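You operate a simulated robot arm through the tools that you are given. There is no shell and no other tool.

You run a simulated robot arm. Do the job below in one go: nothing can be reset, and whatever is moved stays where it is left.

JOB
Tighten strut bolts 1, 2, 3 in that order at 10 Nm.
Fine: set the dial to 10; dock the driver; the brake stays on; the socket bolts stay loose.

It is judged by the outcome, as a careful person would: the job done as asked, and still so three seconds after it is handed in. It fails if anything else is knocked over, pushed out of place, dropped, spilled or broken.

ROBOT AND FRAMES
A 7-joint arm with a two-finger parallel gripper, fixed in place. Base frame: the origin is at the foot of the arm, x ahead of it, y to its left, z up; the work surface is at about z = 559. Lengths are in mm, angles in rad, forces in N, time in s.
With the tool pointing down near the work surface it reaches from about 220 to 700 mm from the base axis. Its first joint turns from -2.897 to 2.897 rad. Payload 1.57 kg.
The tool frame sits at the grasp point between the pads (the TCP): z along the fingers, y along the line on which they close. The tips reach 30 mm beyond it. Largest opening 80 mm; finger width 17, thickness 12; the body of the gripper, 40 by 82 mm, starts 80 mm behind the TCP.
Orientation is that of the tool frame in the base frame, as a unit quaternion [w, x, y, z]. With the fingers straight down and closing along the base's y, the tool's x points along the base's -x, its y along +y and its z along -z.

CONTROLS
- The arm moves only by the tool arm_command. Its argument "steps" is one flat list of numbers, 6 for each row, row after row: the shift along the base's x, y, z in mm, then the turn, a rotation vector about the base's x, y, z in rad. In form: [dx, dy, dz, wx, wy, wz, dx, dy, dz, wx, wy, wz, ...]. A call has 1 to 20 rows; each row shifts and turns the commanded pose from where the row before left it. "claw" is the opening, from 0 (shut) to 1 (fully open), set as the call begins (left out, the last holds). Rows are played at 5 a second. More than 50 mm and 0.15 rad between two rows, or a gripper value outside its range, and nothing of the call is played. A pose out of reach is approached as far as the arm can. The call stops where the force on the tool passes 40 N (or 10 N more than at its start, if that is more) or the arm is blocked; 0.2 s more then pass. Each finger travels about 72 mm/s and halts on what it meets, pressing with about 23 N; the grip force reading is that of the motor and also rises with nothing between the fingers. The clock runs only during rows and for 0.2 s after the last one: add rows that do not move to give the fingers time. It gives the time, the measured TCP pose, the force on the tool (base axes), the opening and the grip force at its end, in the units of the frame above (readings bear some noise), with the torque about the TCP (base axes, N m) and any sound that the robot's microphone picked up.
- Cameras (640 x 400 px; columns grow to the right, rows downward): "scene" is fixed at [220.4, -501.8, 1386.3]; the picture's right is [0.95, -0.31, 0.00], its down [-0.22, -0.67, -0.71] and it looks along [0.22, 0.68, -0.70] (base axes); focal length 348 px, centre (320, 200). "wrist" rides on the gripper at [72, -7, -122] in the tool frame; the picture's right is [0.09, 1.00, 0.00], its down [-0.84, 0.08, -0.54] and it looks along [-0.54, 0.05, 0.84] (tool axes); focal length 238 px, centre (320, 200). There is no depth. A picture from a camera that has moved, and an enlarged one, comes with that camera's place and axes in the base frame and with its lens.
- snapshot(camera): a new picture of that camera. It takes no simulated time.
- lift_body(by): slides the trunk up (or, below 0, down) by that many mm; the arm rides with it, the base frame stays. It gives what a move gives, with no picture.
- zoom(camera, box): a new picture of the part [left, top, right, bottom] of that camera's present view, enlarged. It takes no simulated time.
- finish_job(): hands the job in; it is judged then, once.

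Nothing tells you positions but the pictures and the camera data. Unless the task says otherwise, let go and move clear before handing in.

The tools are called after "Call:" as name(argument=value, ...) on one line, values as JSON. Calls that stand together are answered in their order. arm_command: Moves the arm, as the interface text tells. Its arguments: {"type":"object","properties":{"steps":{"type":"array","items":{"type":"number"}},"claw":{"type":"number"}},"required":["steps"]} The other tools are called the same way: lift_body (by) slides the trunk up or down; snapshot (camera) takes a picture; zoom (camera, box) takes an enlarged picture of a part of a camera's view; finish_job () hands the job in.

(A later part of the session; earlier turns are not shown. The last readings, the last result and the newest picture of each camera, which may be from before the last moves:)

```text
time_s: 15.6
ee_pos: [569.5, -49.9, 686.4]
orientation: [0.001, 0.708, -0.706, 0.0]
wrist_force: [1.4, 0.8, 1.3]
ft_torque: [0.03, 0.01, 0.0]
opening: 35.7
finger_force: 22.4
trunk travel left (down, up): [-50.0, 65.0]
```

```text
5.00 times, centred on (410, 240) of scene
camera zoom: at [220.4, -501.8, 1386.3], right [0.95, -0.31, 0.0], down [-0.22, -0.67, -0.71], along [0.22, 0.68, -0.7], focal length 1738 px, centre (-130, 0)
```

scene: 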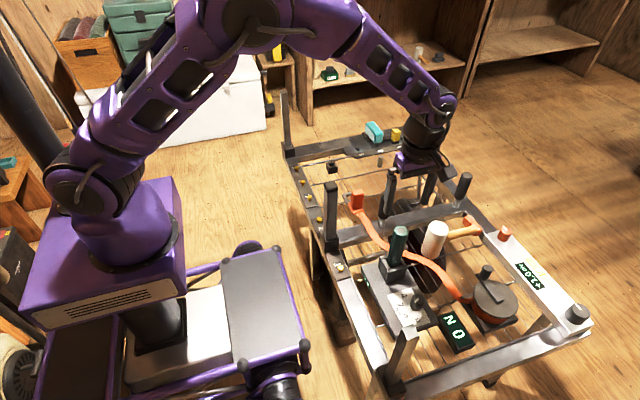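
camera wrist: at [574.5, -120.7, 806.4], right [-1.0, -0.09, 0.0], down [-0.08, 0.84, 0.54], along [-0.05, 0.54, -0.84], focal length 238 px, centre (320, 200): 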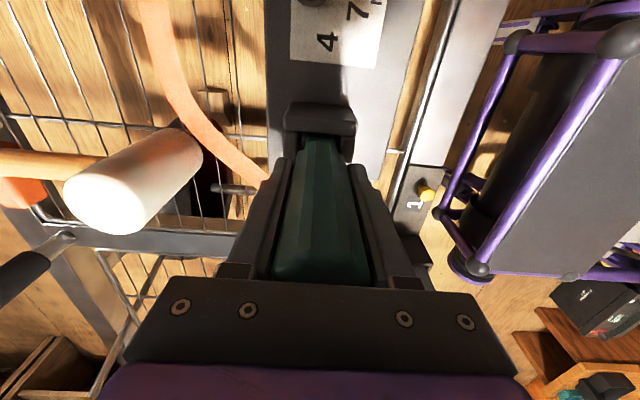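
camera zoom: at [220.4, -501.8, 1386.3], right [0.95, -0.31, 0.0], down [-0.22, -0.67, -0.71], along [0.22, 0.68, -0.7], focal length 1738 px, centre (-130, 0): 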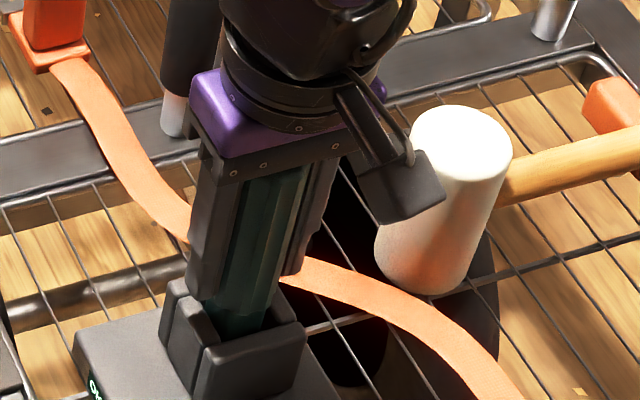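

The driver is gripped (35.7 mm). I'll lift it straight up and look at its lower end.

Call:
arm_command(steps=[0, 0, 10, 0, 0, 0, 0, 0, 15, 0, 0, 0, 0, 0, 20, 0, 0, 0, 0, 0, 25, 0, 0, 0, 0, 0, 30, 0, 0, 0])

Call:
zoom(camera="scene", box=[350, 180, 470, 300])

Call:
snapshot(camera="wrist")

```text
time_s: 16.8
ee_pos: [570.0, -49.7, 784.4]
orientation: [0.0, 0.708, -0.707, 0.0]
wrist_force: [1.2, -0.2, -3.7]
ft_torque: [-0.02, 0.02, -0.03]
opening: 35.6
finger_force: 22.7
trunk travel left (down, up): [-50.0, 65.0]
```

```text
3.33 times, centred on (410, 240) of scene
camera zoom: at [220.4, -501.8, 1386.3], right [0.95, -0.31, 0.0], down [-0.22, -0.67, -0.71], along [0.22, 0.68, -0.7], focal length 1159 px, centre (20, 67)
```

zoom: 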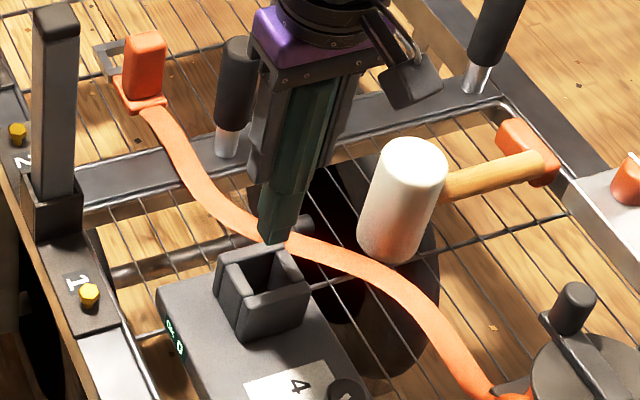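

```text
taken
camera wrist: at [574.5, -120.2, 903.9], right [-1.0, -0.09, 0.0], down [-0.08, 0.84, 0.54], along [-0.05, 0.54, -0.84], focal length 238 px, centre (320, 200)
```

wrist: 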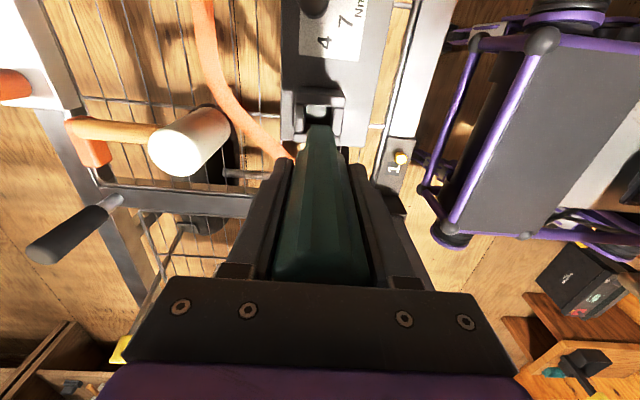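

The driver came free. I'll look closely at its lower end and the pocket.

Call:
zoom(camera="scene", box=[405, 215, 455, 265])

Call:
zoom(camera="scene", box=[400, 200, 460, 290])

Call:
zoom(camera="wrist", box=[260, 60, 380, 160])

```text
8.00 times, centred on (430, 240) of scene
camera zoom: at [220.4, -501.8, 1386.3], right [0.95, -0.31, 0.0], down [-0.22, -0.67, -0.71], along [0.22, 0.68, -0.7], focal length 2781 px, centre (-560, -120)
```

zoom: 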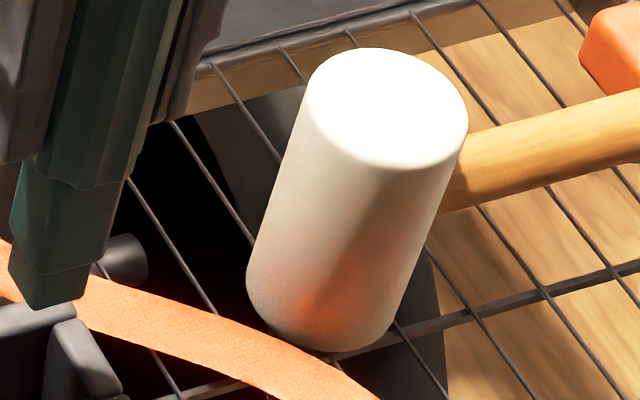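

```text
4.44 times, centred on (430, 245) of scene
camera zoom: at [220.4, -501.8, 1386.3], right [0.95, -0.31, 0.0], down [-0.22, -0.67, -0.71], along [0.22, 0.68, -0.7], focal length 1545 px, centre (-169, 0)
```

zoom: 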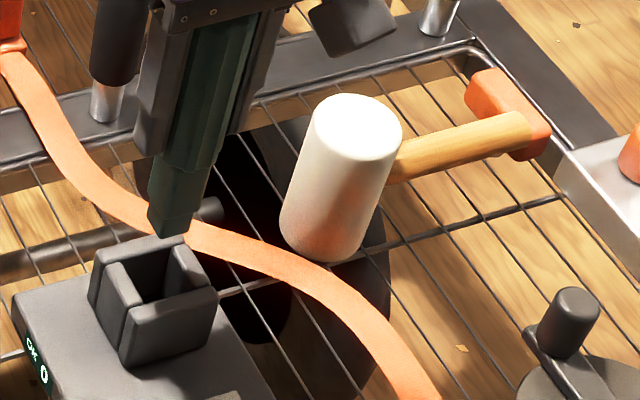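

```text
4.00 times, centred on (320, 110) of wrist
camera zoom: at [574.5, -120.2, 903.9], right [-1.0, -0.09, 0.0], down [-0.08, 0.84, 0.54], along [-0.05, 0.54, -0.84], focal length 953 px, centre (320, 560)
```

zoom: 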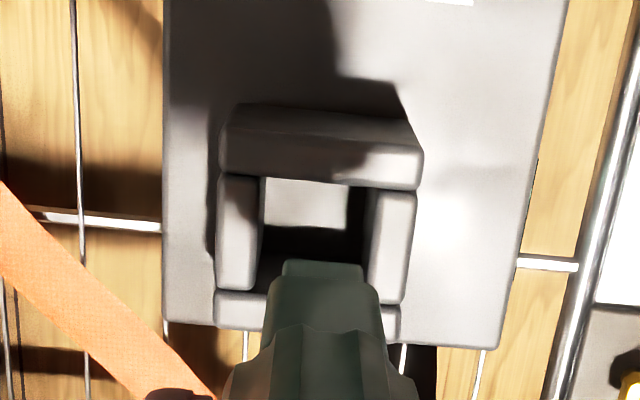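

The lower end is a tapered square foot that fits the square pocket, so I'll keep its yaw for re-docking. I'll lift higher and inspect the tip.

Call:
arm_command(steps=[0, 0, 30, 0, 0, 0, 0, 0, 30, 0, 0, 0, 0, 0, 30, 0, 0, 0, 0, 0, 0, 0, 0, 0])

Call:
zoom(camera="scene", box=[390, 170, 460, 260])

Call:
zoom(camera="wrist", box=[260, 60, 380, 160])

Call:
snapshot(camera="scene")

```text
time_s: 17.8
ee_pos: [569.4, -50.6, 875.7]
orientation: [0.0, 0.708, -0.707, 0.0]
wrist_force: [0.3, -0.2, -3.1]
ft_torque: [-0.03, 0.05, 0.01]
opening: 35.7
finger_force: 22.8
trunk travel left (down, up): [-50.0, 65.0]
```

```text
4.44 times, centred on (425, 215) of scene
camera zoom: at [220.4, -501.8, 1386.3], right [0.95, -0.31, 0.0], down [-0.22, -0.67, -0.71], along [0.22, 0.68, -0.7], focal length 1545 px, centre (-147, 133)
```

zoom: 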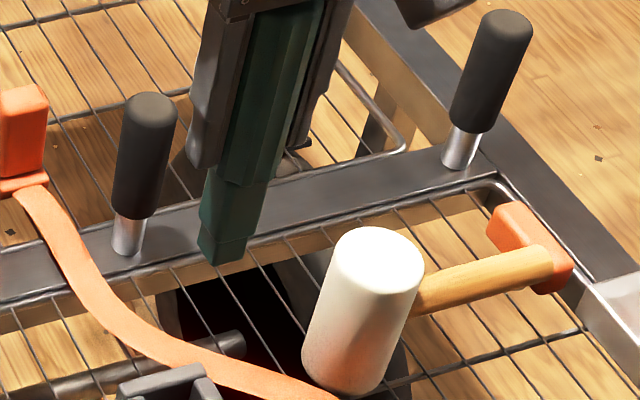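

```text
4.00 times, centred on (320, 110) of wrist
camera zoom: at [576.1, -121.0, 995.7], right [-1.0, -0.09, 0.0], down [-0.08, 0.84, 0.54], along [-0.05, 0.54, -0.84], focal length 953 px, centre (320, 560)
```

zoom: 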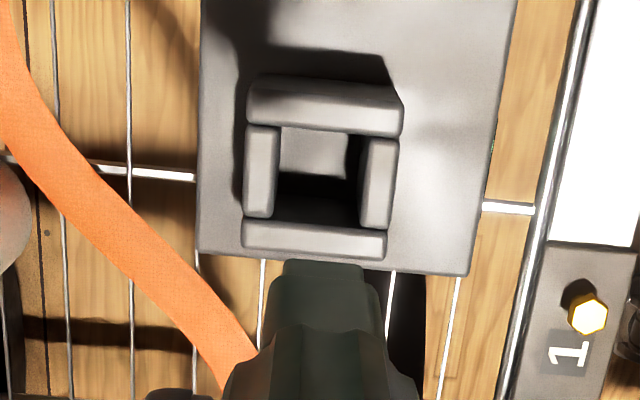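

```text
taken
```

scene: 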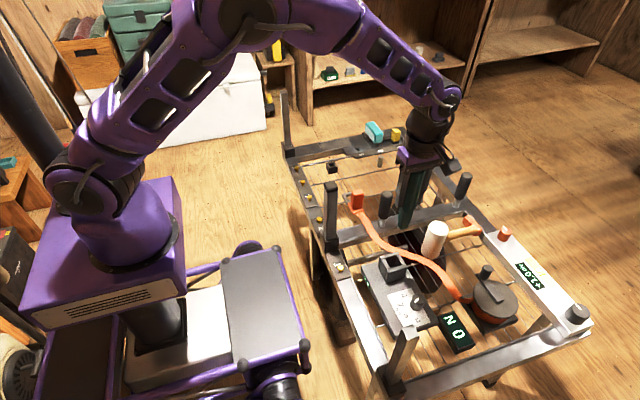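

The driver's tip is about 113 mm below the TCP. I'll carry it along +y at x≈569 (clear of the posts) toward strut bolt 1.

Call:
arm_command(steps=[0, 20, 0, 0, 0, 0, 0, 30, 0, 0, 0, 0, 0, 30, 0, 0, 0, 0, 0, 30, 0, 0, 0, 0, 0, 30, 0, 0, 0, 0, 0, 30, 0, 0, 0, 0, 0, 30, 0, 0, 0, 0, 0, 30, 0, 0, 0, 0, 0, 30, 0, 0, 0, 0, 0, 30, 0, 0, 0, 0, 0, 30, 0, 0, 0, 0, 0, 18, 0, 0, 0, 0, 0, 0, 0, 0, 0, 0])

Call:
snapshot(camera="wrist")

Call:
snapshot(camera="scene")

```text
time_s: 20.6
ee_pos: [568.9, 289.4, 875.1]
orientation: [0.0, 0.708, -0.706, -0.001]
wrist_force: [-1.3, -0.1, -3.0]
ft_torque: [0.0, -0.03, -0.02]
opening: 35.5
finger_force: 22.6
trunk travel left (down, up): [-50.0, 65.0]
```

```text
taken
camera wrist: at [574.9, 217.8, 995.0], right [-1.0, -0.09, 0.0], down [-0.08, 0.84, 0.54], along [-0.05, 0.54, -0.84], focal length 238 px, centre (320, 200)
```

wrist: 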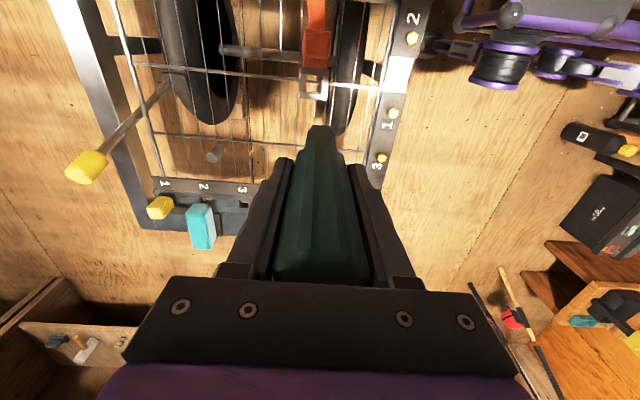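

```text
taken
```

scene: 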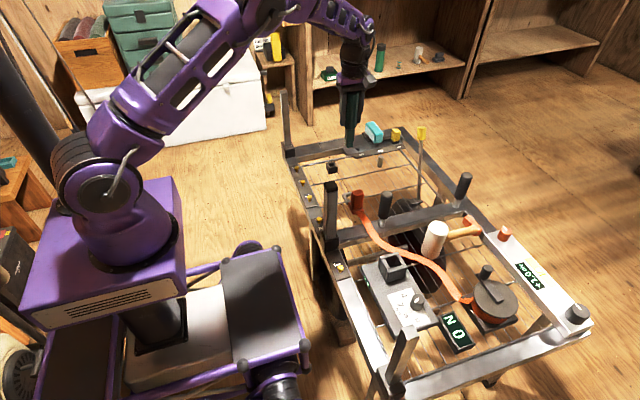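

From here the plate's labels are visible. I'll zoom to confirm 1, 3 and refine positions.

Call:
zoom(camera="wrist", box=[340, 10, 440, 190])

Call:
zoom(camera="scene", box=[280, 160, 340, 240])

Call:
zoom(camera="scene", box=[270, 90, 370, 200])

```text
2.22 times, centred on (390, 100) of wrist
camera zoom: at [574.9, 217.8, 995.0], right [-1.0, -0.09, 0.0], down [-0.08, 0.84, 0.54], along [-0.05, 0.54, -0.84], focal length 530 px, centre (164, 422)
```

zoom: 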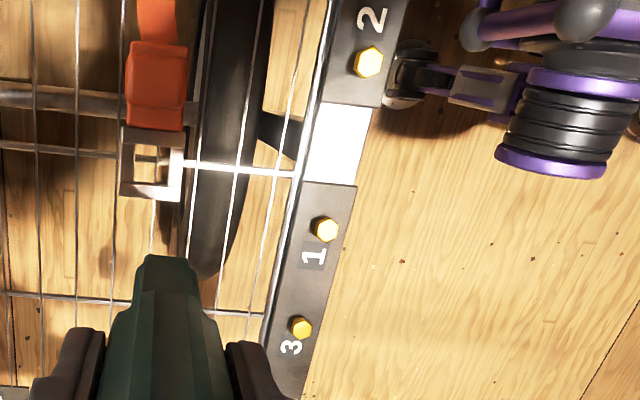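

```text
5.00 times, centred on (310, 200) of scene
camera zoom: at [220.4, -501.8, 1386.3], right [0.95, -0.31, 0.0], down [-0.22, -0.67, -0.71], along [0.22, 0.68, -0.7], focal length 1738 px, centre (370, 200)
```

zoom: 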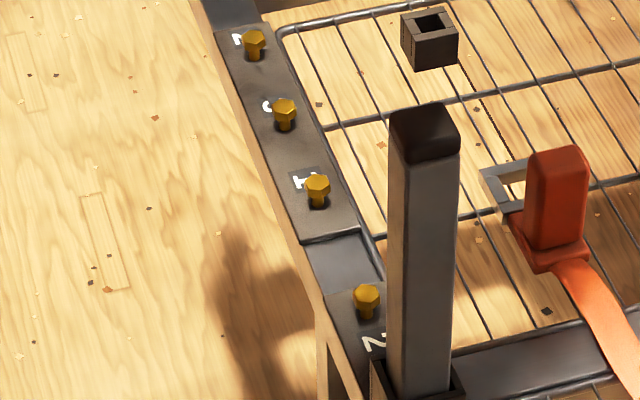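

```text
3.64 times, centred on (320, 145) of scene
camera zoom: at [220.4, -501.8, 1386.3], right [0.95, -0.31, 0.0], down [-0.22, -0.67, -0.71], along [0.22, 0.68, -0.7], focal length 1264 px, centre (320, 400)
```

zoom: 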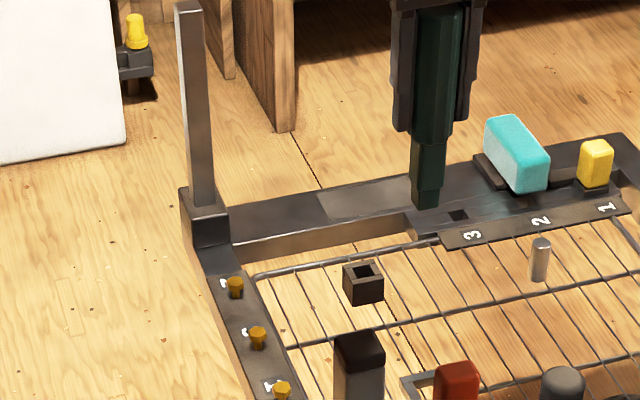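

Labels confirmed: from −y to +y the strut plate has 1, 3, 2 at y≈301, 379, 460 (x≈444, heads at z≈580). Moving above bolt 1 and partway down.

Call:
arm_command(steps=[-25, 2.6, 0, 0, 0, 0, -25, 3, 0, 0, 0, 0, -25, 2, 0, 0, 0, 0, -25, 2, 0, 0, 0, 0, -25, 2, 0, 0, 0, 0, 0, 0, -25, 0, 0, 0, 0, 0, -30, 0, 0, 0, 0, 0, -30, 0, 0, 0, 0, 0, -30, 0, 0, 0, 0, 0, -20, 0, 0, 0, 0, 0, 0, 0, 0, 0])

Call:
snapshot(camera="wrist")

Call:
zoom(camera="scene", box=[270, 140, 370, 220])

```text
time_s: 23.0
ee_pos: [443.6, 299.6, 740.3]
orientation: [0.0, 0.708, -0.707, 0.0]
wrist_force: [-0.6, 0.4, -3.3]
ft_torque: [-0.02, -0.01, 0.0]
opening: 35.4
finger_force: 23.1
trunk travel left (down, up): [-50.0, 65.0]
```

```text
taken
camera wrist: at [449.7, 228.7, 860.9], right [-1.0, -0.09, 0.0], down [-0.08, 0.84, 0.54], along [-0.05, 0.54, -0.84], focal length 238 px, centre (320, 200)
```

wrist: 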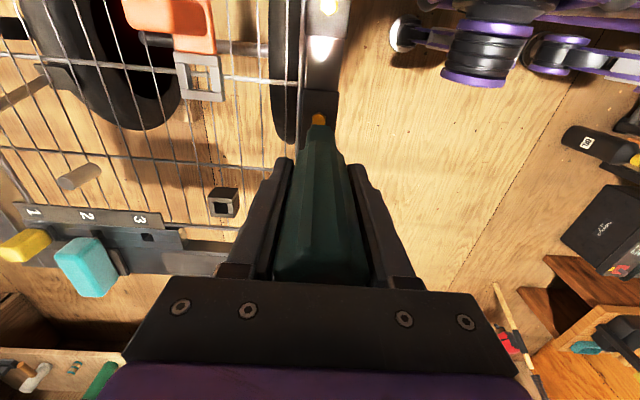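

```text
5.00 times, centred on (320, 180) of scene
camera zoom: at [220.4, -501.8, 1386.3], right [0.95, -0.31, 0.0], down [-0.22, -0.67, -0.71], along [0.22, 0.68, -0.7], focal length 1738 px, centre (320, 300)
```

zoom: 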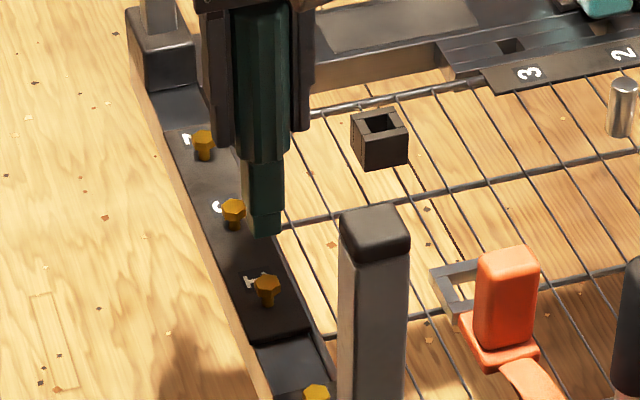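

The tip is nearly above bolt 1. I'll zoom in on both views to measure the offset.

Call:
zoom(camera="wrist", box=[280, 80, 360, 150])

Call:
zoom(camera="scene", box=[290, 170, 340, 220])

```text
5.71 times, centred on (320, 115) of wrist
camera zoom: at [449.7, 228.7, 860.9], right [-1.0, -0.09, 0.0], down [-0.08, 0.84, 0.54], along [-0.05, 0.54, -0.84], focal length 1362 px, centre (320, 686)
```

zoom: 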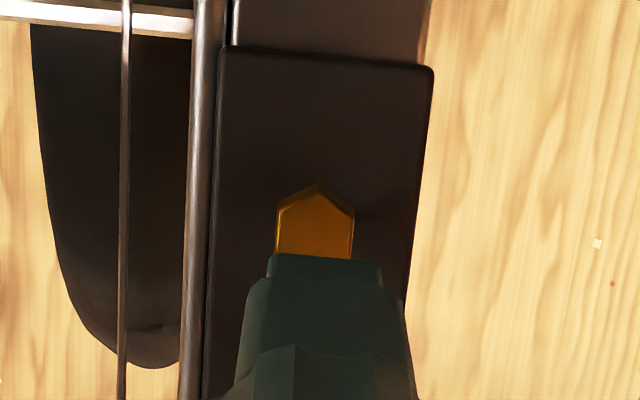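

```text
8.00 times, centred on (315, 195) of scene
camera zoom: at [220.4, -501.8, 1386.3], right [0.95, -0.31, 0.0], down [-0.22, -0.67, -0.71], along [0.22, 0.68, -0.7], focal length 2781 px, centre (360, 240)
```

zoom: 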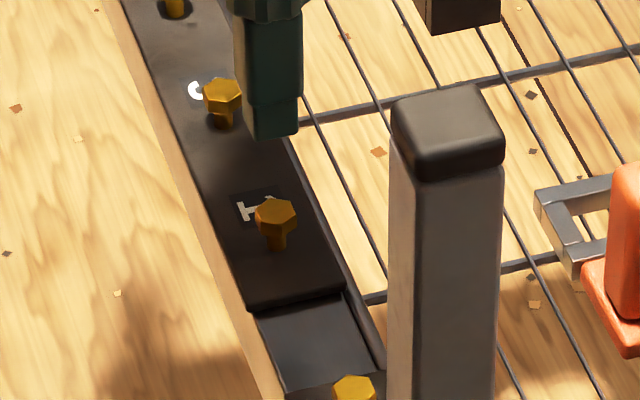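

The bolt is about 1.7 mm in +x and 1 mm in −y from the tip. I'll correct and descend to ~10 mm above the head.

Call:
arm_command(steps=[1.7, -1, -13, 0, 0, 0, 0, 0, -13, 0, 0, 0, 0, 0, -10, 0, 0, 0, 0, 0, 0, 0, 0, 0])

Call:
zoom(camera="wrist", box=[280, 80, 360, 150])

Call:
zoom(camera="scene", box=[290, 170, 340, 220])

```text
time_s: 24.0
ee_pos: [445.0, 300.0, 703.0]
orientation: [0.001, 0.708, -0.707, 0.001]
wrist_force: [-0.3, 0.2, -2.6]
ft_torque: [-0.01, 0.01, 0.04]
opening: 35.6
finger_force: 22.6
trunk travel left (down, up): [-50.0, 65.0]
```

```text
5.71 times, centred on (320, 115) of wrist
camera zoom: at [450.9, 227.9, 823.9], right [-1.0, -0.09, 0.0], down [-0.08, 0.84, 0.54], along [-0.05, 0.54, -0.84], focal length 1362 px, centre (320, 686)
```

zoom: 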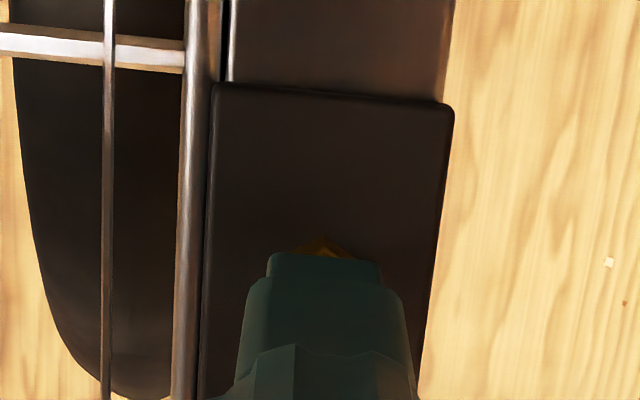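

```text
8.00 times, centred on (315, 195) of scene
camera zoom: at [220.4, -501.8, 1386.3], right [0.95, -0.31, 0.0], down [-0.22, -0.67, -0.71], along [0.22, 0.68, -0.7], focal length 2781 px, centre (360, 240)
```

zoom: 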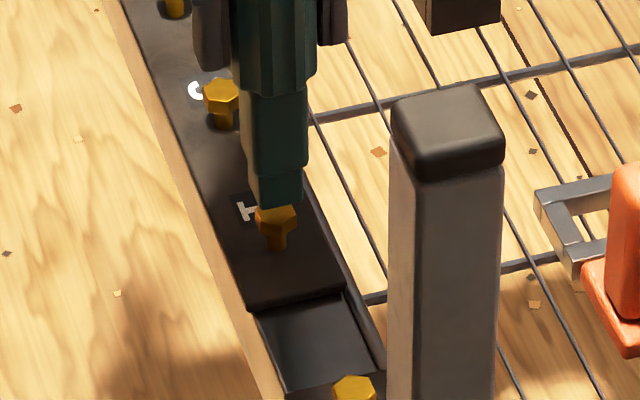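

The tip sits right over the bolt head. Lowering slowly in 2 mm steps, watching the force.

Call:
arm_command(steps=[0, 0, -2, 0, 0, 0, 0, 0, -2, 0, 0, 0, 0, 0, -2, 0, 0, 0, 0, 0, -2, 0, 0, 0, 0, 0, 0, 0, 0, 0])

Call:
zoom(camera="scene", box=[290, 170, 340, 220])

```text
time_s: 25.2
ee_pos: [445.8, 298.4, 697.4]
orientation: [0.0, 0.708, -0.706, 0.001]
wrist_force: [0.2, 0.4, -3.5]
ft_torque: [-0.03, -0.02, -0.02]
opening: 35.9
finger_force: 23.0
trunk travel left (down, up): [-50.0, 65.0]
```

```text
8.00 times, centred on (315, 195) of scene
camera zoom: at [220.4, -501.8, 1386.3], right [0.95, -0.31, 0.0], down [-0.22, -0.67, -0.71], along [0.22, 0.68, -0.7], focal length 2781 px, centre (360, 240)
```

zoom: 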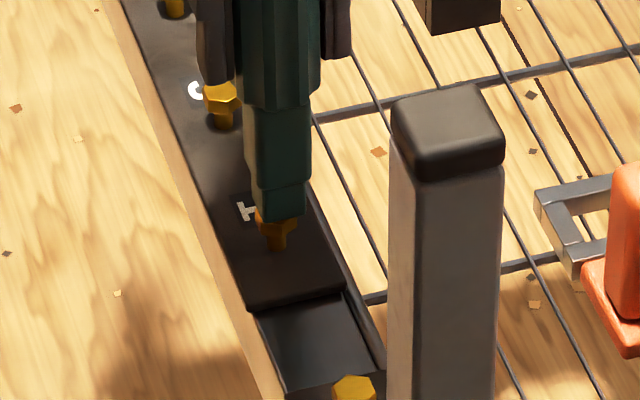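

Still no contact force. Continuing down slowly.

Call:
arm_command(steps=[0, 0, -2, 0, 0, 0, 0, 0, -2, 0, 0, 0, 0, 0, -1, 0, 0, 0, 0, 0, 0, 0, 0, 0])

Call:
zoom(camera="scene", box=[290, 170, 340, 220])

```text
time_s: 26.2
ee_pos: [446.4, 300.4, 691.1]
orientation: [0.0, 0.708, -0.707, 0.0]
wrist_force: [-0.8, 0.0, -4.0]
ft_torque: [0.01, 0.0, 0.01]
opening: 35.7
finger_force: 23.2
trunk travel left (down, up): [-50.0, 65.0]
```

```text
8.00 times, centred on (315, 195) of scene
camera zoom: at [220.4, -501.8, 1386.3], right [0.95, -0.31, 0.0], down [-0.22, -0.67, -0.71], along [0.22, 0.68, -0.7], focal length 2781 px, centre (360, 240)
```

zoom: 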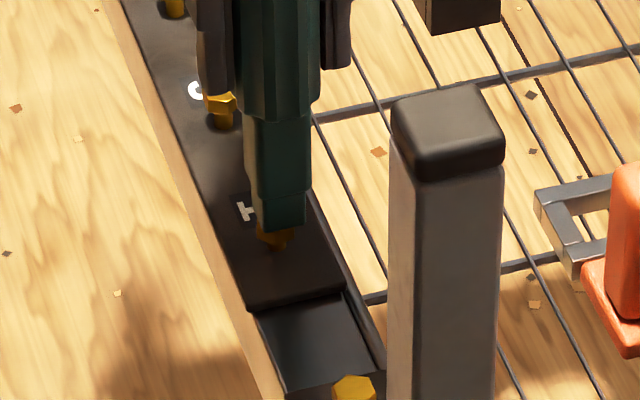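

The socket is sliding over the bolt head without resistance. Continuing down until it seats.

Call:
arm_command(steps=[0, 0, -1.5, 0, 0, 0, 0, 0, -1.5, 0, 0, 0, 0, 0, -1.5, 0, 0, 0, 0, 0, -1.5, 0, 0, 0, 0, 0, 0, 0, 0, 0])

Call:
zoom(camera="scene", box=[290, 170, 340, 220])

```text
time_s: 27.4
ee_pos: [445.8, 299.5, 684.0]
orientation: [0.0, 0.708, -0.706, 0.0]
wrist_force: [0.9, -0.6, -3.0]
ft_torque: [0.02, -0.03, -0.01]
opening: 35.9
finger_force: 23.2
trunk travel left (down, up): [-50.0, 65.0]
```

```text
8.00 times, centred on (315, 195) of scene
camera zoom: at [220.4, -501.8, 1386.3], right [0.95, -0.31, 0.0], down [-0.22, -0.67, -0.71], along [0.22, 0.68, -0.7], focal length 2781 px, centre (360, 240)
```

zoom: 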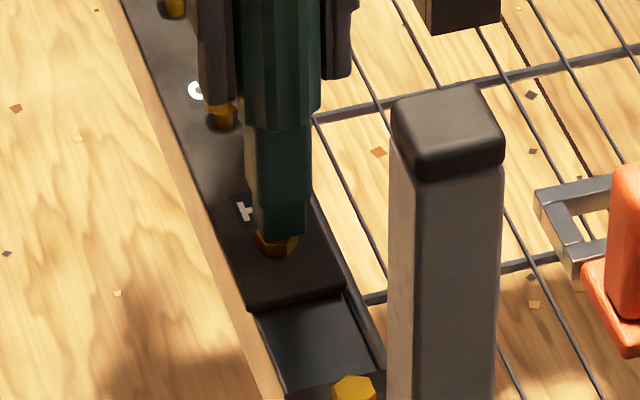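

The bolt is going down with the driver; its head is now near the plate. I'll keep pressing gently in small steps and watch force, sounds and display.

Call:
arm_command(steps=[0, 0, -1, 0, 0, 0, 0, 0, -1, 0, 0, 0, 0, 0, 0, 0, 0, 0])

Call:
zoom(camera="scene", box=[290, 170, 340, 220])

Call:
zoom(camera="scene", box=[350, 250, 420, 300])

Call:
zoom(camera="wrist", box=[280, 80, 360, 150])

```text
time_s: 28.2
ee_pos: [445.5, 299.4, 682.6]
orientation: [0.0, 0.708, -0.706, 0.0]
wrist_force: [-0.4, 0.0, -3.3]
ft_torque: [0.01, 0.0, -0.02]
opening: 35.7
finger_force: 22.8
trunk travel left (down, up): [-50.0, 65.0]
```

```text
8.00 times, centred on (315, 195) of scene
camera zoom: at [220.4, -501.8, 1386.3], right [0.95, -0.31, 0.0], down [-0.22, -0.67, -0.71], along [0.22, 0.68, -0.7], focal length 2781 px, centre (360, 240)
```

zoom: 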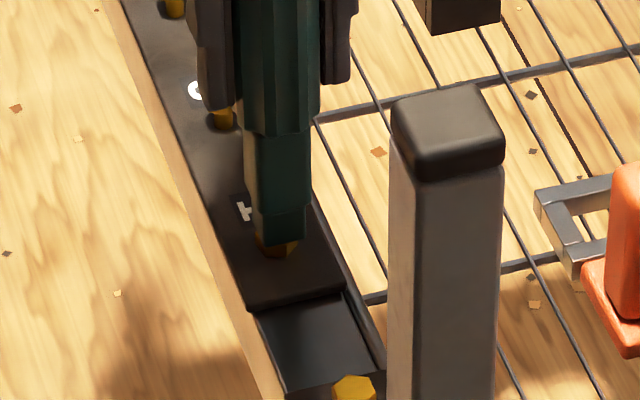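

```text
8.00 times, centred on (385, 275) of scene
camera zoom: at [220.4, -501.8, 1386.3], right [0.95, -0.31, 0.0], down [-0.22, -0.67, -0.71], along [0.22, 0.68, -0.7], focal length 2781 px, centre (-200, -400)
```

zoom: 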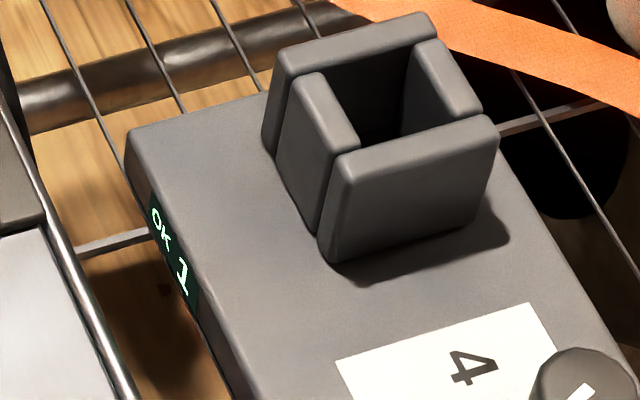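

```text
5.71 times, centred on (320, 115) of wrist
camera zoom: at [451.8, 227.6, 803.5], right [-1.0, -0.09, 0.0], down [-0.08, 0.84, 0.54], along [-0.05, 0.54, -0.84], focal length 1362 px, centre (320, 686)
```

zoom: 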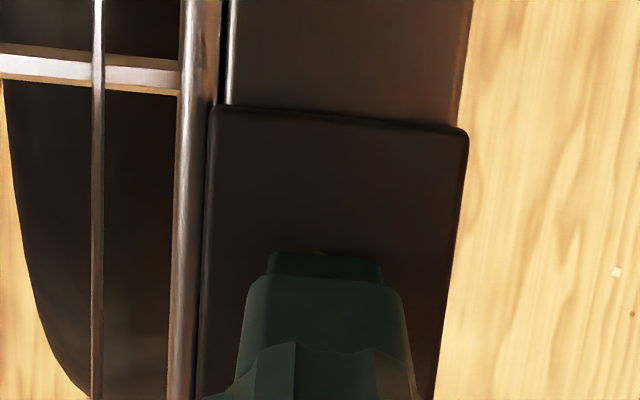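

The box display now reads "OK 1": bolt 1 is done. I'll lift straight off, well clear, and then go over bolt 3's position at height toward bolt 2.

Call:
arm_command(steps=[0, 0, 3, 0, 0, 0, 0, 0, 6, 0, 0, 0, 0, 0, 12, 0, 0, 0, 0, 0, 25, 0, 0, 0, 0, 0, 35, 0, 0, 0, 0, 0, 35, 0, 0, 0, 0, 0, 35, 0, 0, 0, 0, 0, 0, 0, 0, 0])

Call:
snapshot(camera="scene")

Call:
zoom(camera="scene", box=[280, 150, 340, 220])

Call:
snapshot(camera="wrist")

```text
time_s: 30.0
ee_pos: [446.1, 301.1, 835.4]
orientation: [0.0, -0.707, 0.707, 0.0]
wrist_force: [0.9, 0.2, -2.8]
ft_torque: [0.0, -0.01, -0.01]
opening: 35.8
finger_force: 22.9
trunk travel left (down, up): [-50.0, 65.0]
```

```text
taken
```

scene: 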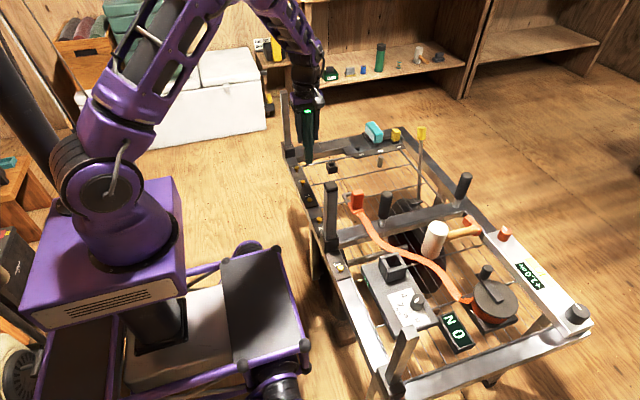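

```text
5.71 times, centred on (310, 185) of scene
camera zoom: at [220.4, -501.8, 1386.3], right [0.95, -0.31, 0.0], down [-0.22, -0.67, -0.71], along [0.22, 0.68, -0.7], focal length 1987 px, centre (377, 286)
```

zoom: 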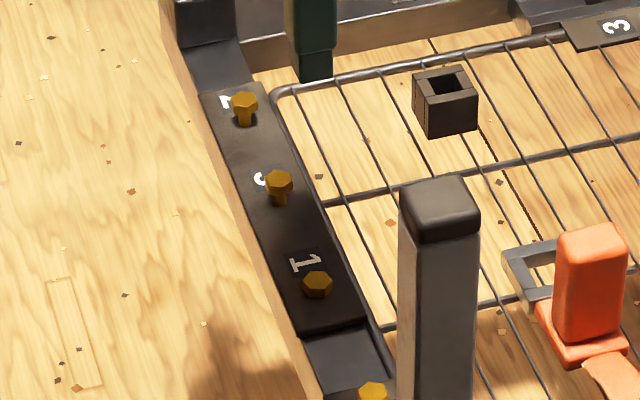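

```text
taken
camera wrist: at [451.8, 230.0, 955.1], right [-1.0, -0.09, 0.0], down [-0.08, 0.84, 0.54], along [-0.05, 0.54, -0.84], focal length 238 px, centre (320, 200)
```

wrist: 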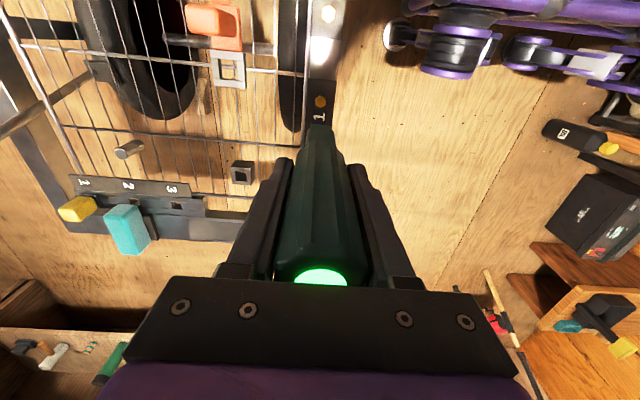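

Bolt 1's head is flush and the driver's cap is lit green. Now moving +160 mm in y, high up, to above bolt 2.

Call:
arm_command(steps=[0, 20, 0, 0, 0, 0, 0, 30, 0, 0, 0, 0, 0, 30, 0, 0, 0, 0, 0, 30, 0, 0, 0, 0, 0, 30, 0, 0, 0, 0, 0, 20, 0, 0, 0, 0, 0, 0, 0, 0, 0, 0])

Call:
snapshot(camera="wrist")

Call:
snapshot(camera="scene")

Call:
zoom(camera="wrist", box=[270, 50, 370, 150])

```text
time_s: 31.6
ee_pos: [446.0, 459.6, 834.0]
orientation: [-0.001, 0.708, -0.706, 0.0]
wrist_force: [-0.5, -0.3, -3.2]
ft_torque: [-0.02, 0.01, -0.01]
opening: 35.4
finger_force: 23.1
trunk travel left (down, up): [-50.0, 65.0]
```

```text
taken
camera wrist: at [452.2, 388.2, 953.5], right [-1.0, -0.09, 0.0], down [-0.08, 0.84, 0.54], along [-0.05, 0.54, -0.84], focal length 238 px, centre (320, 200)
```

wrist: 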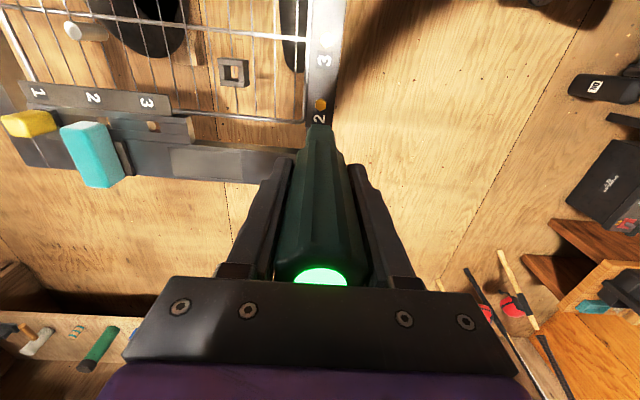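

```text
taken
```

scene: 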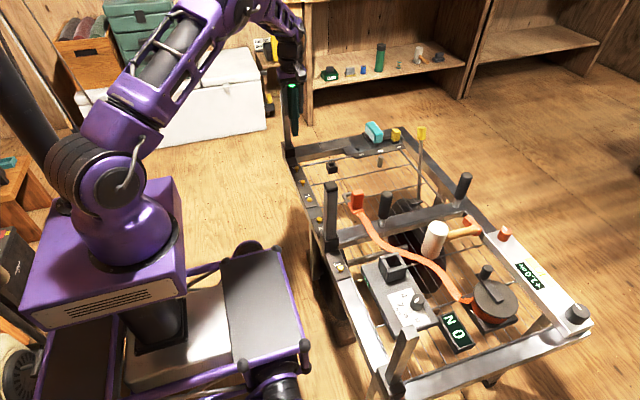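

```text
4.00 times, centred on (320, 100) of wrist
camera zoom: at [452.2, 388.2, 953.5], right [-1.0, -0.09, 0.0], down [-0.08, 0.84, 0.54], along [-0.05, 0.54, -0.84], focal length 953 px, centre (320, 600)
```

zoom: 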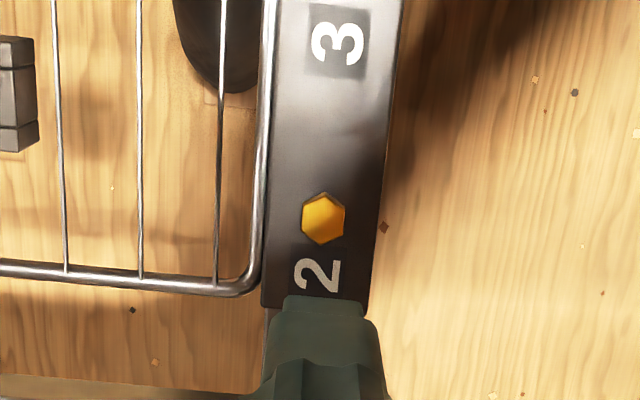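

This is strut bolt 2 (label "2" right beside it), at ≈[444.5, 460]. Descending to ~45 mm above it and re-measuring.

Call:
arm_command(steps=[-0.5, 0, -25, 0, 0, 0, 0, 0, -25, 0, 0, 0, 0, 0, -25, 0, 0, 0, 0, 0, -20, 0, 0, 0, 0, 0, 0, 0, 0, 0])

Call:
zoom(camera="wrist", box=[280, 80, 360, 150])

Call:
zoom(camera="scene", box=[275, 140, 335, 200])

Call:
zoom(camera="scene", box=[240, 60, 360, 200])

```text
time_s: 32.8
ee_pos: [445.1, 459.7, 737.6]
orientation: [0.0, 0.708, -0.707, 0.0]
wrist_force: [-0.6, 0.0, -4.1]
ft_torque: [0.01, 0.05, 0.02]
opening: 35.6
finger_force: 22.7
trunk travel left (down, up): [-50.0, 65.0]
```

```text
5.71 times, centred on (320, 115) of wrist
camera zoom: at [450.5, 388.1, 858.2], right [-1.0, -0.09, 0.0], down [-0.08, 0.84, 0.54], along [-0.05, 0.54, -0.84], focal length 1362 px, centre (320, 686)
```

zoom: 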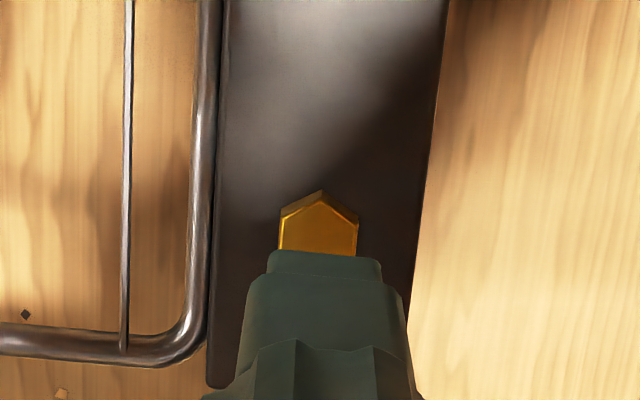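

```text
6.67 times, centred on (305, 170) of scene
camera zoom: at [220.4, -501.8, 1386.3], right [0.95, -0.31, 0.0], down [-0.22, -0.67, -0.71], along [0.22, 0.68, -0.7], focal length 2318 px, centre (420, 400)
```

zoom: 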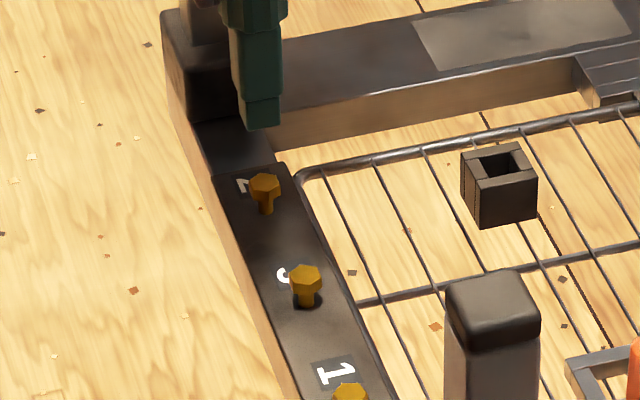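

```text
2.86 times, centred on (300, 130) of scene
camera zoom: at [220.4, -501.8, 1386.3], right [0.95, -0.31, 0.0], down [-0.22, -0.67, -0.71], along [0.22, 0.68, -0.7], focal length 993 px, centre (377, 400)
```

zoom: 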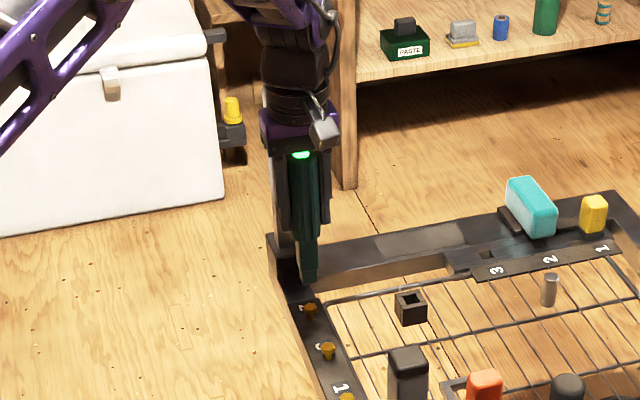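

Offset is small (+0.9 x, −0.8 y). Correcting and descending to just above bolt 2.

Call:
arm_command(steps=[0.9, -0.8, -13, 0, 0, 0, 0, 0, -12, 0, 0, 0, 0, 0, -10, 0, 0, 0, 0, 0, 0, 0, 0, 0])

Call:
zoom(camera="wrist", box=[280, 80, 360, 150])

Call:
zoom(camera="scene", box=[275, 140, 335, 200])

```text
time_s: 33.8
ee_pos: [445.4, 457.5, 704.0]
orientation: [0.0, 0.708, -0.706, 0.0]
wrist_force: [0.4, 0.1, -3.4]
ft_torque: [-0.01, 0.01, 0.0]
opening: 35.8
finger_force: 23.1
trunk travel left (down, up): [-50.0, 65.0]
```

```text
5.71 times, centred on (320, 115) of wrist
camera zoom: at [451.6, 387.8, 823.7], right [-1.0, -0.09, 0.0], down [-0.08, 0.84, 0.54], along [-0.05, 0.54, -0.84], focal length 1362 px, centre (320, 686)
```

zoom: 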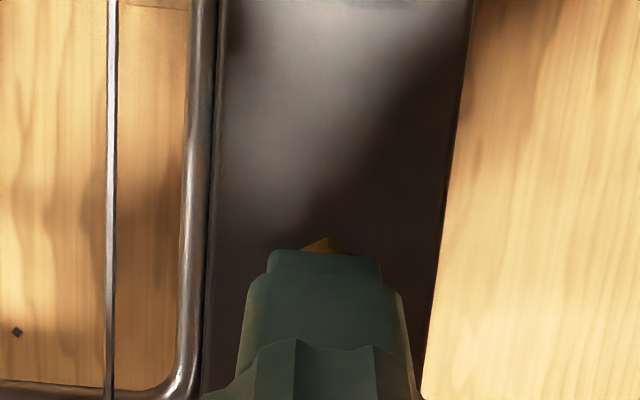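

```text
6.67 times, centred on (305, 170) of scene
camera zoom: at [220.4, -501.8, 1386.3], right [0.95, -0.31, 0.0], down [-0.22, -0.67, -0.71], along [0.22, 0.68, -0.7], focal length 2318 px, centre (420, 400)
```

zoom: 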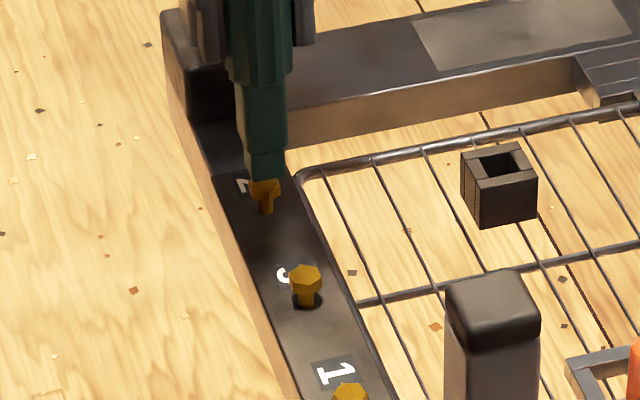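

Well aligned. Pressing bolt 2 down slowly, same depth as bolt 1.

Call:
arm_command(steps=[0, 0, -2, 0, 0, 0, 0, 0, -2, 0, 0, 0, 0, 0, -2, 0, 0, 0, 0, 0, -2, 0, 0, 0, 0, 0, -1.5, 0, 0, 0, 0, 0, -1.5, 0, 0, 0, 0, 0, -1.5, 0, 0, 0, 0, 0, -1.5, 0, 0, 0, 0, 0, -1.5, 0, 0, 0, 0, 0, -1.5, 0, 0, 0, 0, 0, -1.5, 0, 0, 0, 0, 0, -1.5, 0, 0, 0, 0, 0, 0, 0, 0, 0, 0, 0, 0, 0, 0, 0])

Call:
zoom(camera="scene", box=[275, 140, 335, 200])

Call:
zoom(camera="scene", box=[350, 250, 420, 300])

```text
time_s: 36.8
ee_pos: [447.4, 459.7, 683.0]
orientation: [0.0, 0.708, -0.706, 0.0]
wrist_force: [-0.4, -0.3, -3.9]
ft_torque: [0.03, 0.03, 0.02]
opening: 35.5
finger_force: 22.7
trunk travel left (down, up): [-50.0, 65.0]
```

```text
6.67 times, centred on (305, 170) of scene
camera zoom: at [220.4, -501.8, 1386.3], right [0.95, -0.31, 0.0], down [-0.22, -0.67, -0.71], along [0.22, 0.68, -0.7], focal length 2318 px, centre (420, 400)
```

zoom: 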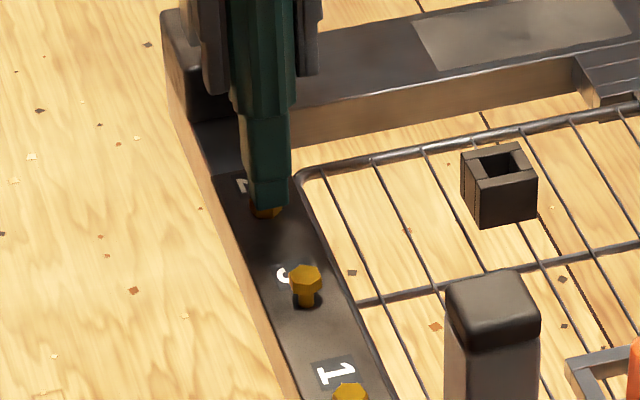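

```text
8.00 times, centred on (385, 275) of scene
camera zoom: at [220.4, -501.8, 1386.3], right [0.95, -0.31, 0.0], down [-0.22, -0.67, -0.71], along [0.22, 0.68, -0.7], focal length 2781 px, centre (-200, -400)
```

zoom: 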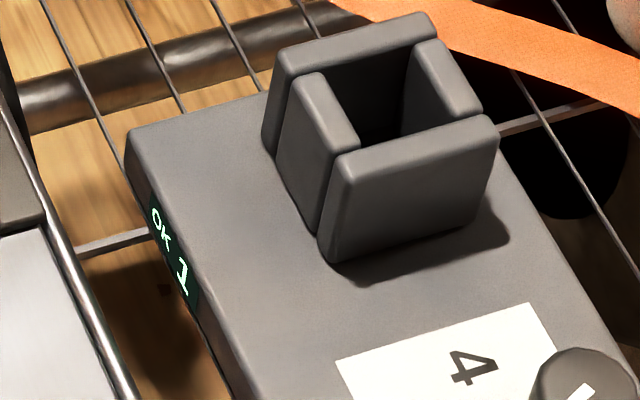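

The bolt went down but the display still shows OK 1. I'll dwell a moment and check again.

Call:
arm_command(steps=[0, 0, 0, 0, 0, 0, 0, 0, 0, 0, 0, 0, 0, 0, 0, 0, 0, 0])

Call:
zoom(camera="scene", box=[350, 250, 420, 300])

Call:
zoom(camera="scene", box=[285, 155, 315, 185])

Call:
zoom(camera="wrist", box=[260, 80, 380, 300])

```text
time_s: 37.6
ee_pos: [447.5, 459.9, 684.1]
orientation: [0.0, 0.707, -0.707, 0.0]
wrist_force: [-0.6, -0.5, -4.3]
ft_torque: [0.02, 0.02, 0.02]
opening: 35.8
finger_force: 23.1
trunk travel left (down, up): [-50.0, 65.0]
```

```text
8.00 times, centred on (385, 275) of scene
camera zoom: at [220.4, -501.8, 1386.3], right [0.95, -0.31, 0.0], down [-0.22, -0.67, -0.71], along [0.22, 0.68, -0.7], focal length 2781 px, centre (-200, -400)
```

zoom: 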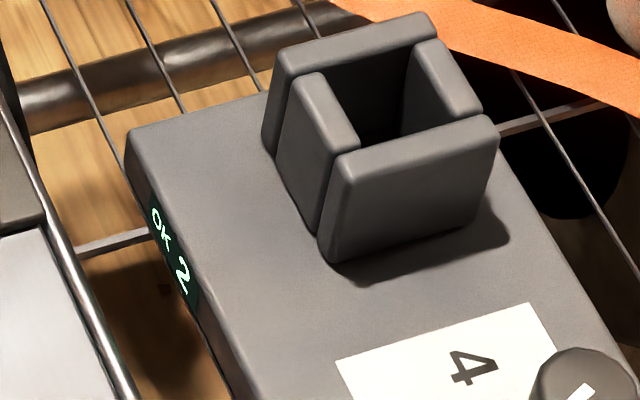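

```text
13.33 times, centred on (300, 170) of scene
camera zoom: at [220.4, -501.8, 1386.3], right [0.95, -0.31, 0.0], down [-0.22, -0.67, -0.71], along [0.22, 0.68, -0.7], focal length 4636 px, centre (587, 600)
```

zoom: 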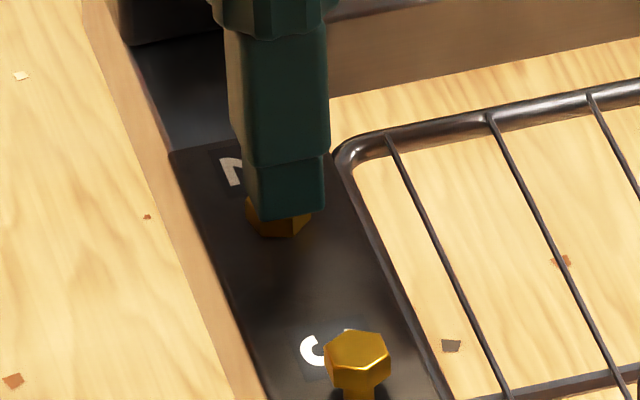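

```text
1.82 times, centred on (320, 190) of wrist
camera zoom: at [452.6, 387.6, 804.2], right [-1.0, -0.09, 0.0], down [-0.08, 0.84, 0.54], along [-0.05, 0.54, -0.84], focal length 433 px, centre (320, 218)
```

zoom: 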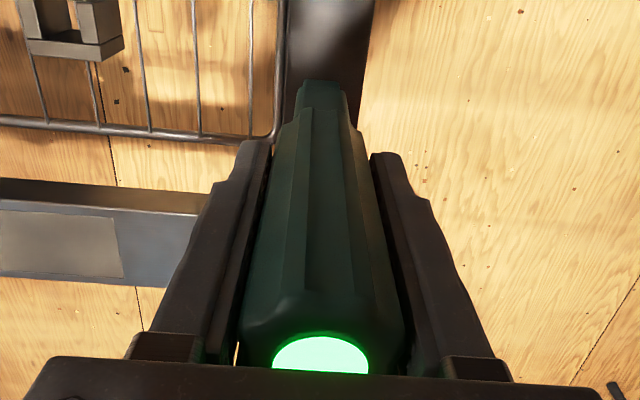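

Display reads OK 2. Lifting off and moving back to bolt 3 at y≈379.

Call:
arm_command(steps=[0, 0, 3, 0, 0, 0, 0, 0, 7, 0, 0, 0, 0, 0, 15, 0, 0, 0, 0, 0, 25, 0, 0, 0, 0, 0, 20, 0, 0, 0, 0, -20, 0, 0, 0, 0, -0.2, -30, 0, 0, 0, 0, 0, -29.6, 0, 0, 0, 0, 0, 0, 0, 0, 0, 0])

Call:
zoom(camera="wrist", box=[280, 80, 360, 150])

Call:
zoom(camera="scene", box=[275, 140, 335, 200])

Call:
snapshot(camera="wrist")

```text
time_s: 39.6
ee_pos: [447.0, 379.6, 756.3]
orientation: [-0.001, 0.708, -0.706, 0.0]
wrist_force: [0.6, 0.6, -2.6]
ft_torque: [0.04, 0.03, -0.01]
opening: 35.3
finger_force: 22.7
trunk travel left (down, up): [-50.0, 65.0]
```

```text
5.71 times, centred on (320, 115) of wrist
camera zoom: at [452.6, 308.8, 876.1], right [-1.0, -0.09, 0.0], down [-0.08, 0.84, 0.54], along [-0.05, 0.54, -0.84], focal length 1362 px, centre (320, 686)
```

zoom: 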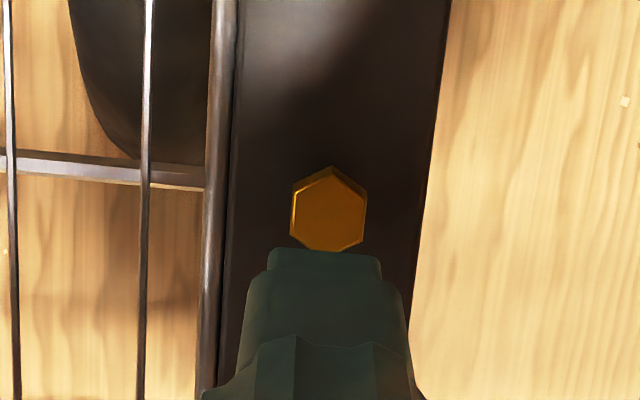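

```text
6.67 times, centred on (305, 170) of scene
camera zoom: at [220.4, -501.8, 1386.3], right [0.95, -0.31, 0.0], down [-0.22, -0.67, -0.71], along [0.22, 0.68, -0.7], focal length 2318 px, centre (420, 400)
```

zoom: 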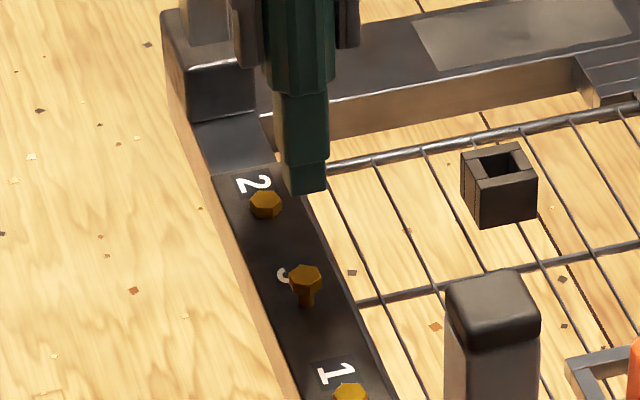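

```text
taken
camera wrist: at [452.6, 308.8, 876.1], right [-1.0, -0.09, 0.0], down [-0.08, 0.84, 0.54], along [-0.05, 0.54, -0.84], focal length 238 px, centre (320, 200)
```

wrist: 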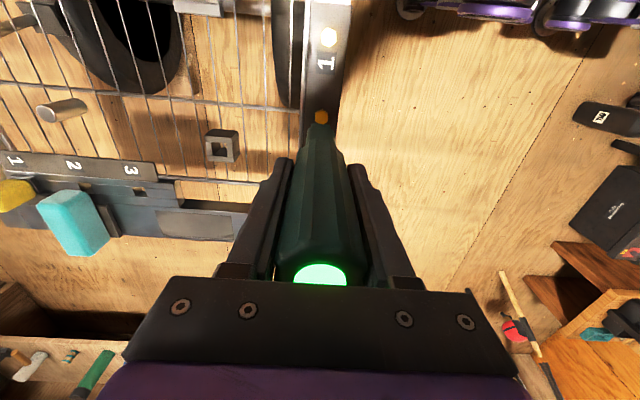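

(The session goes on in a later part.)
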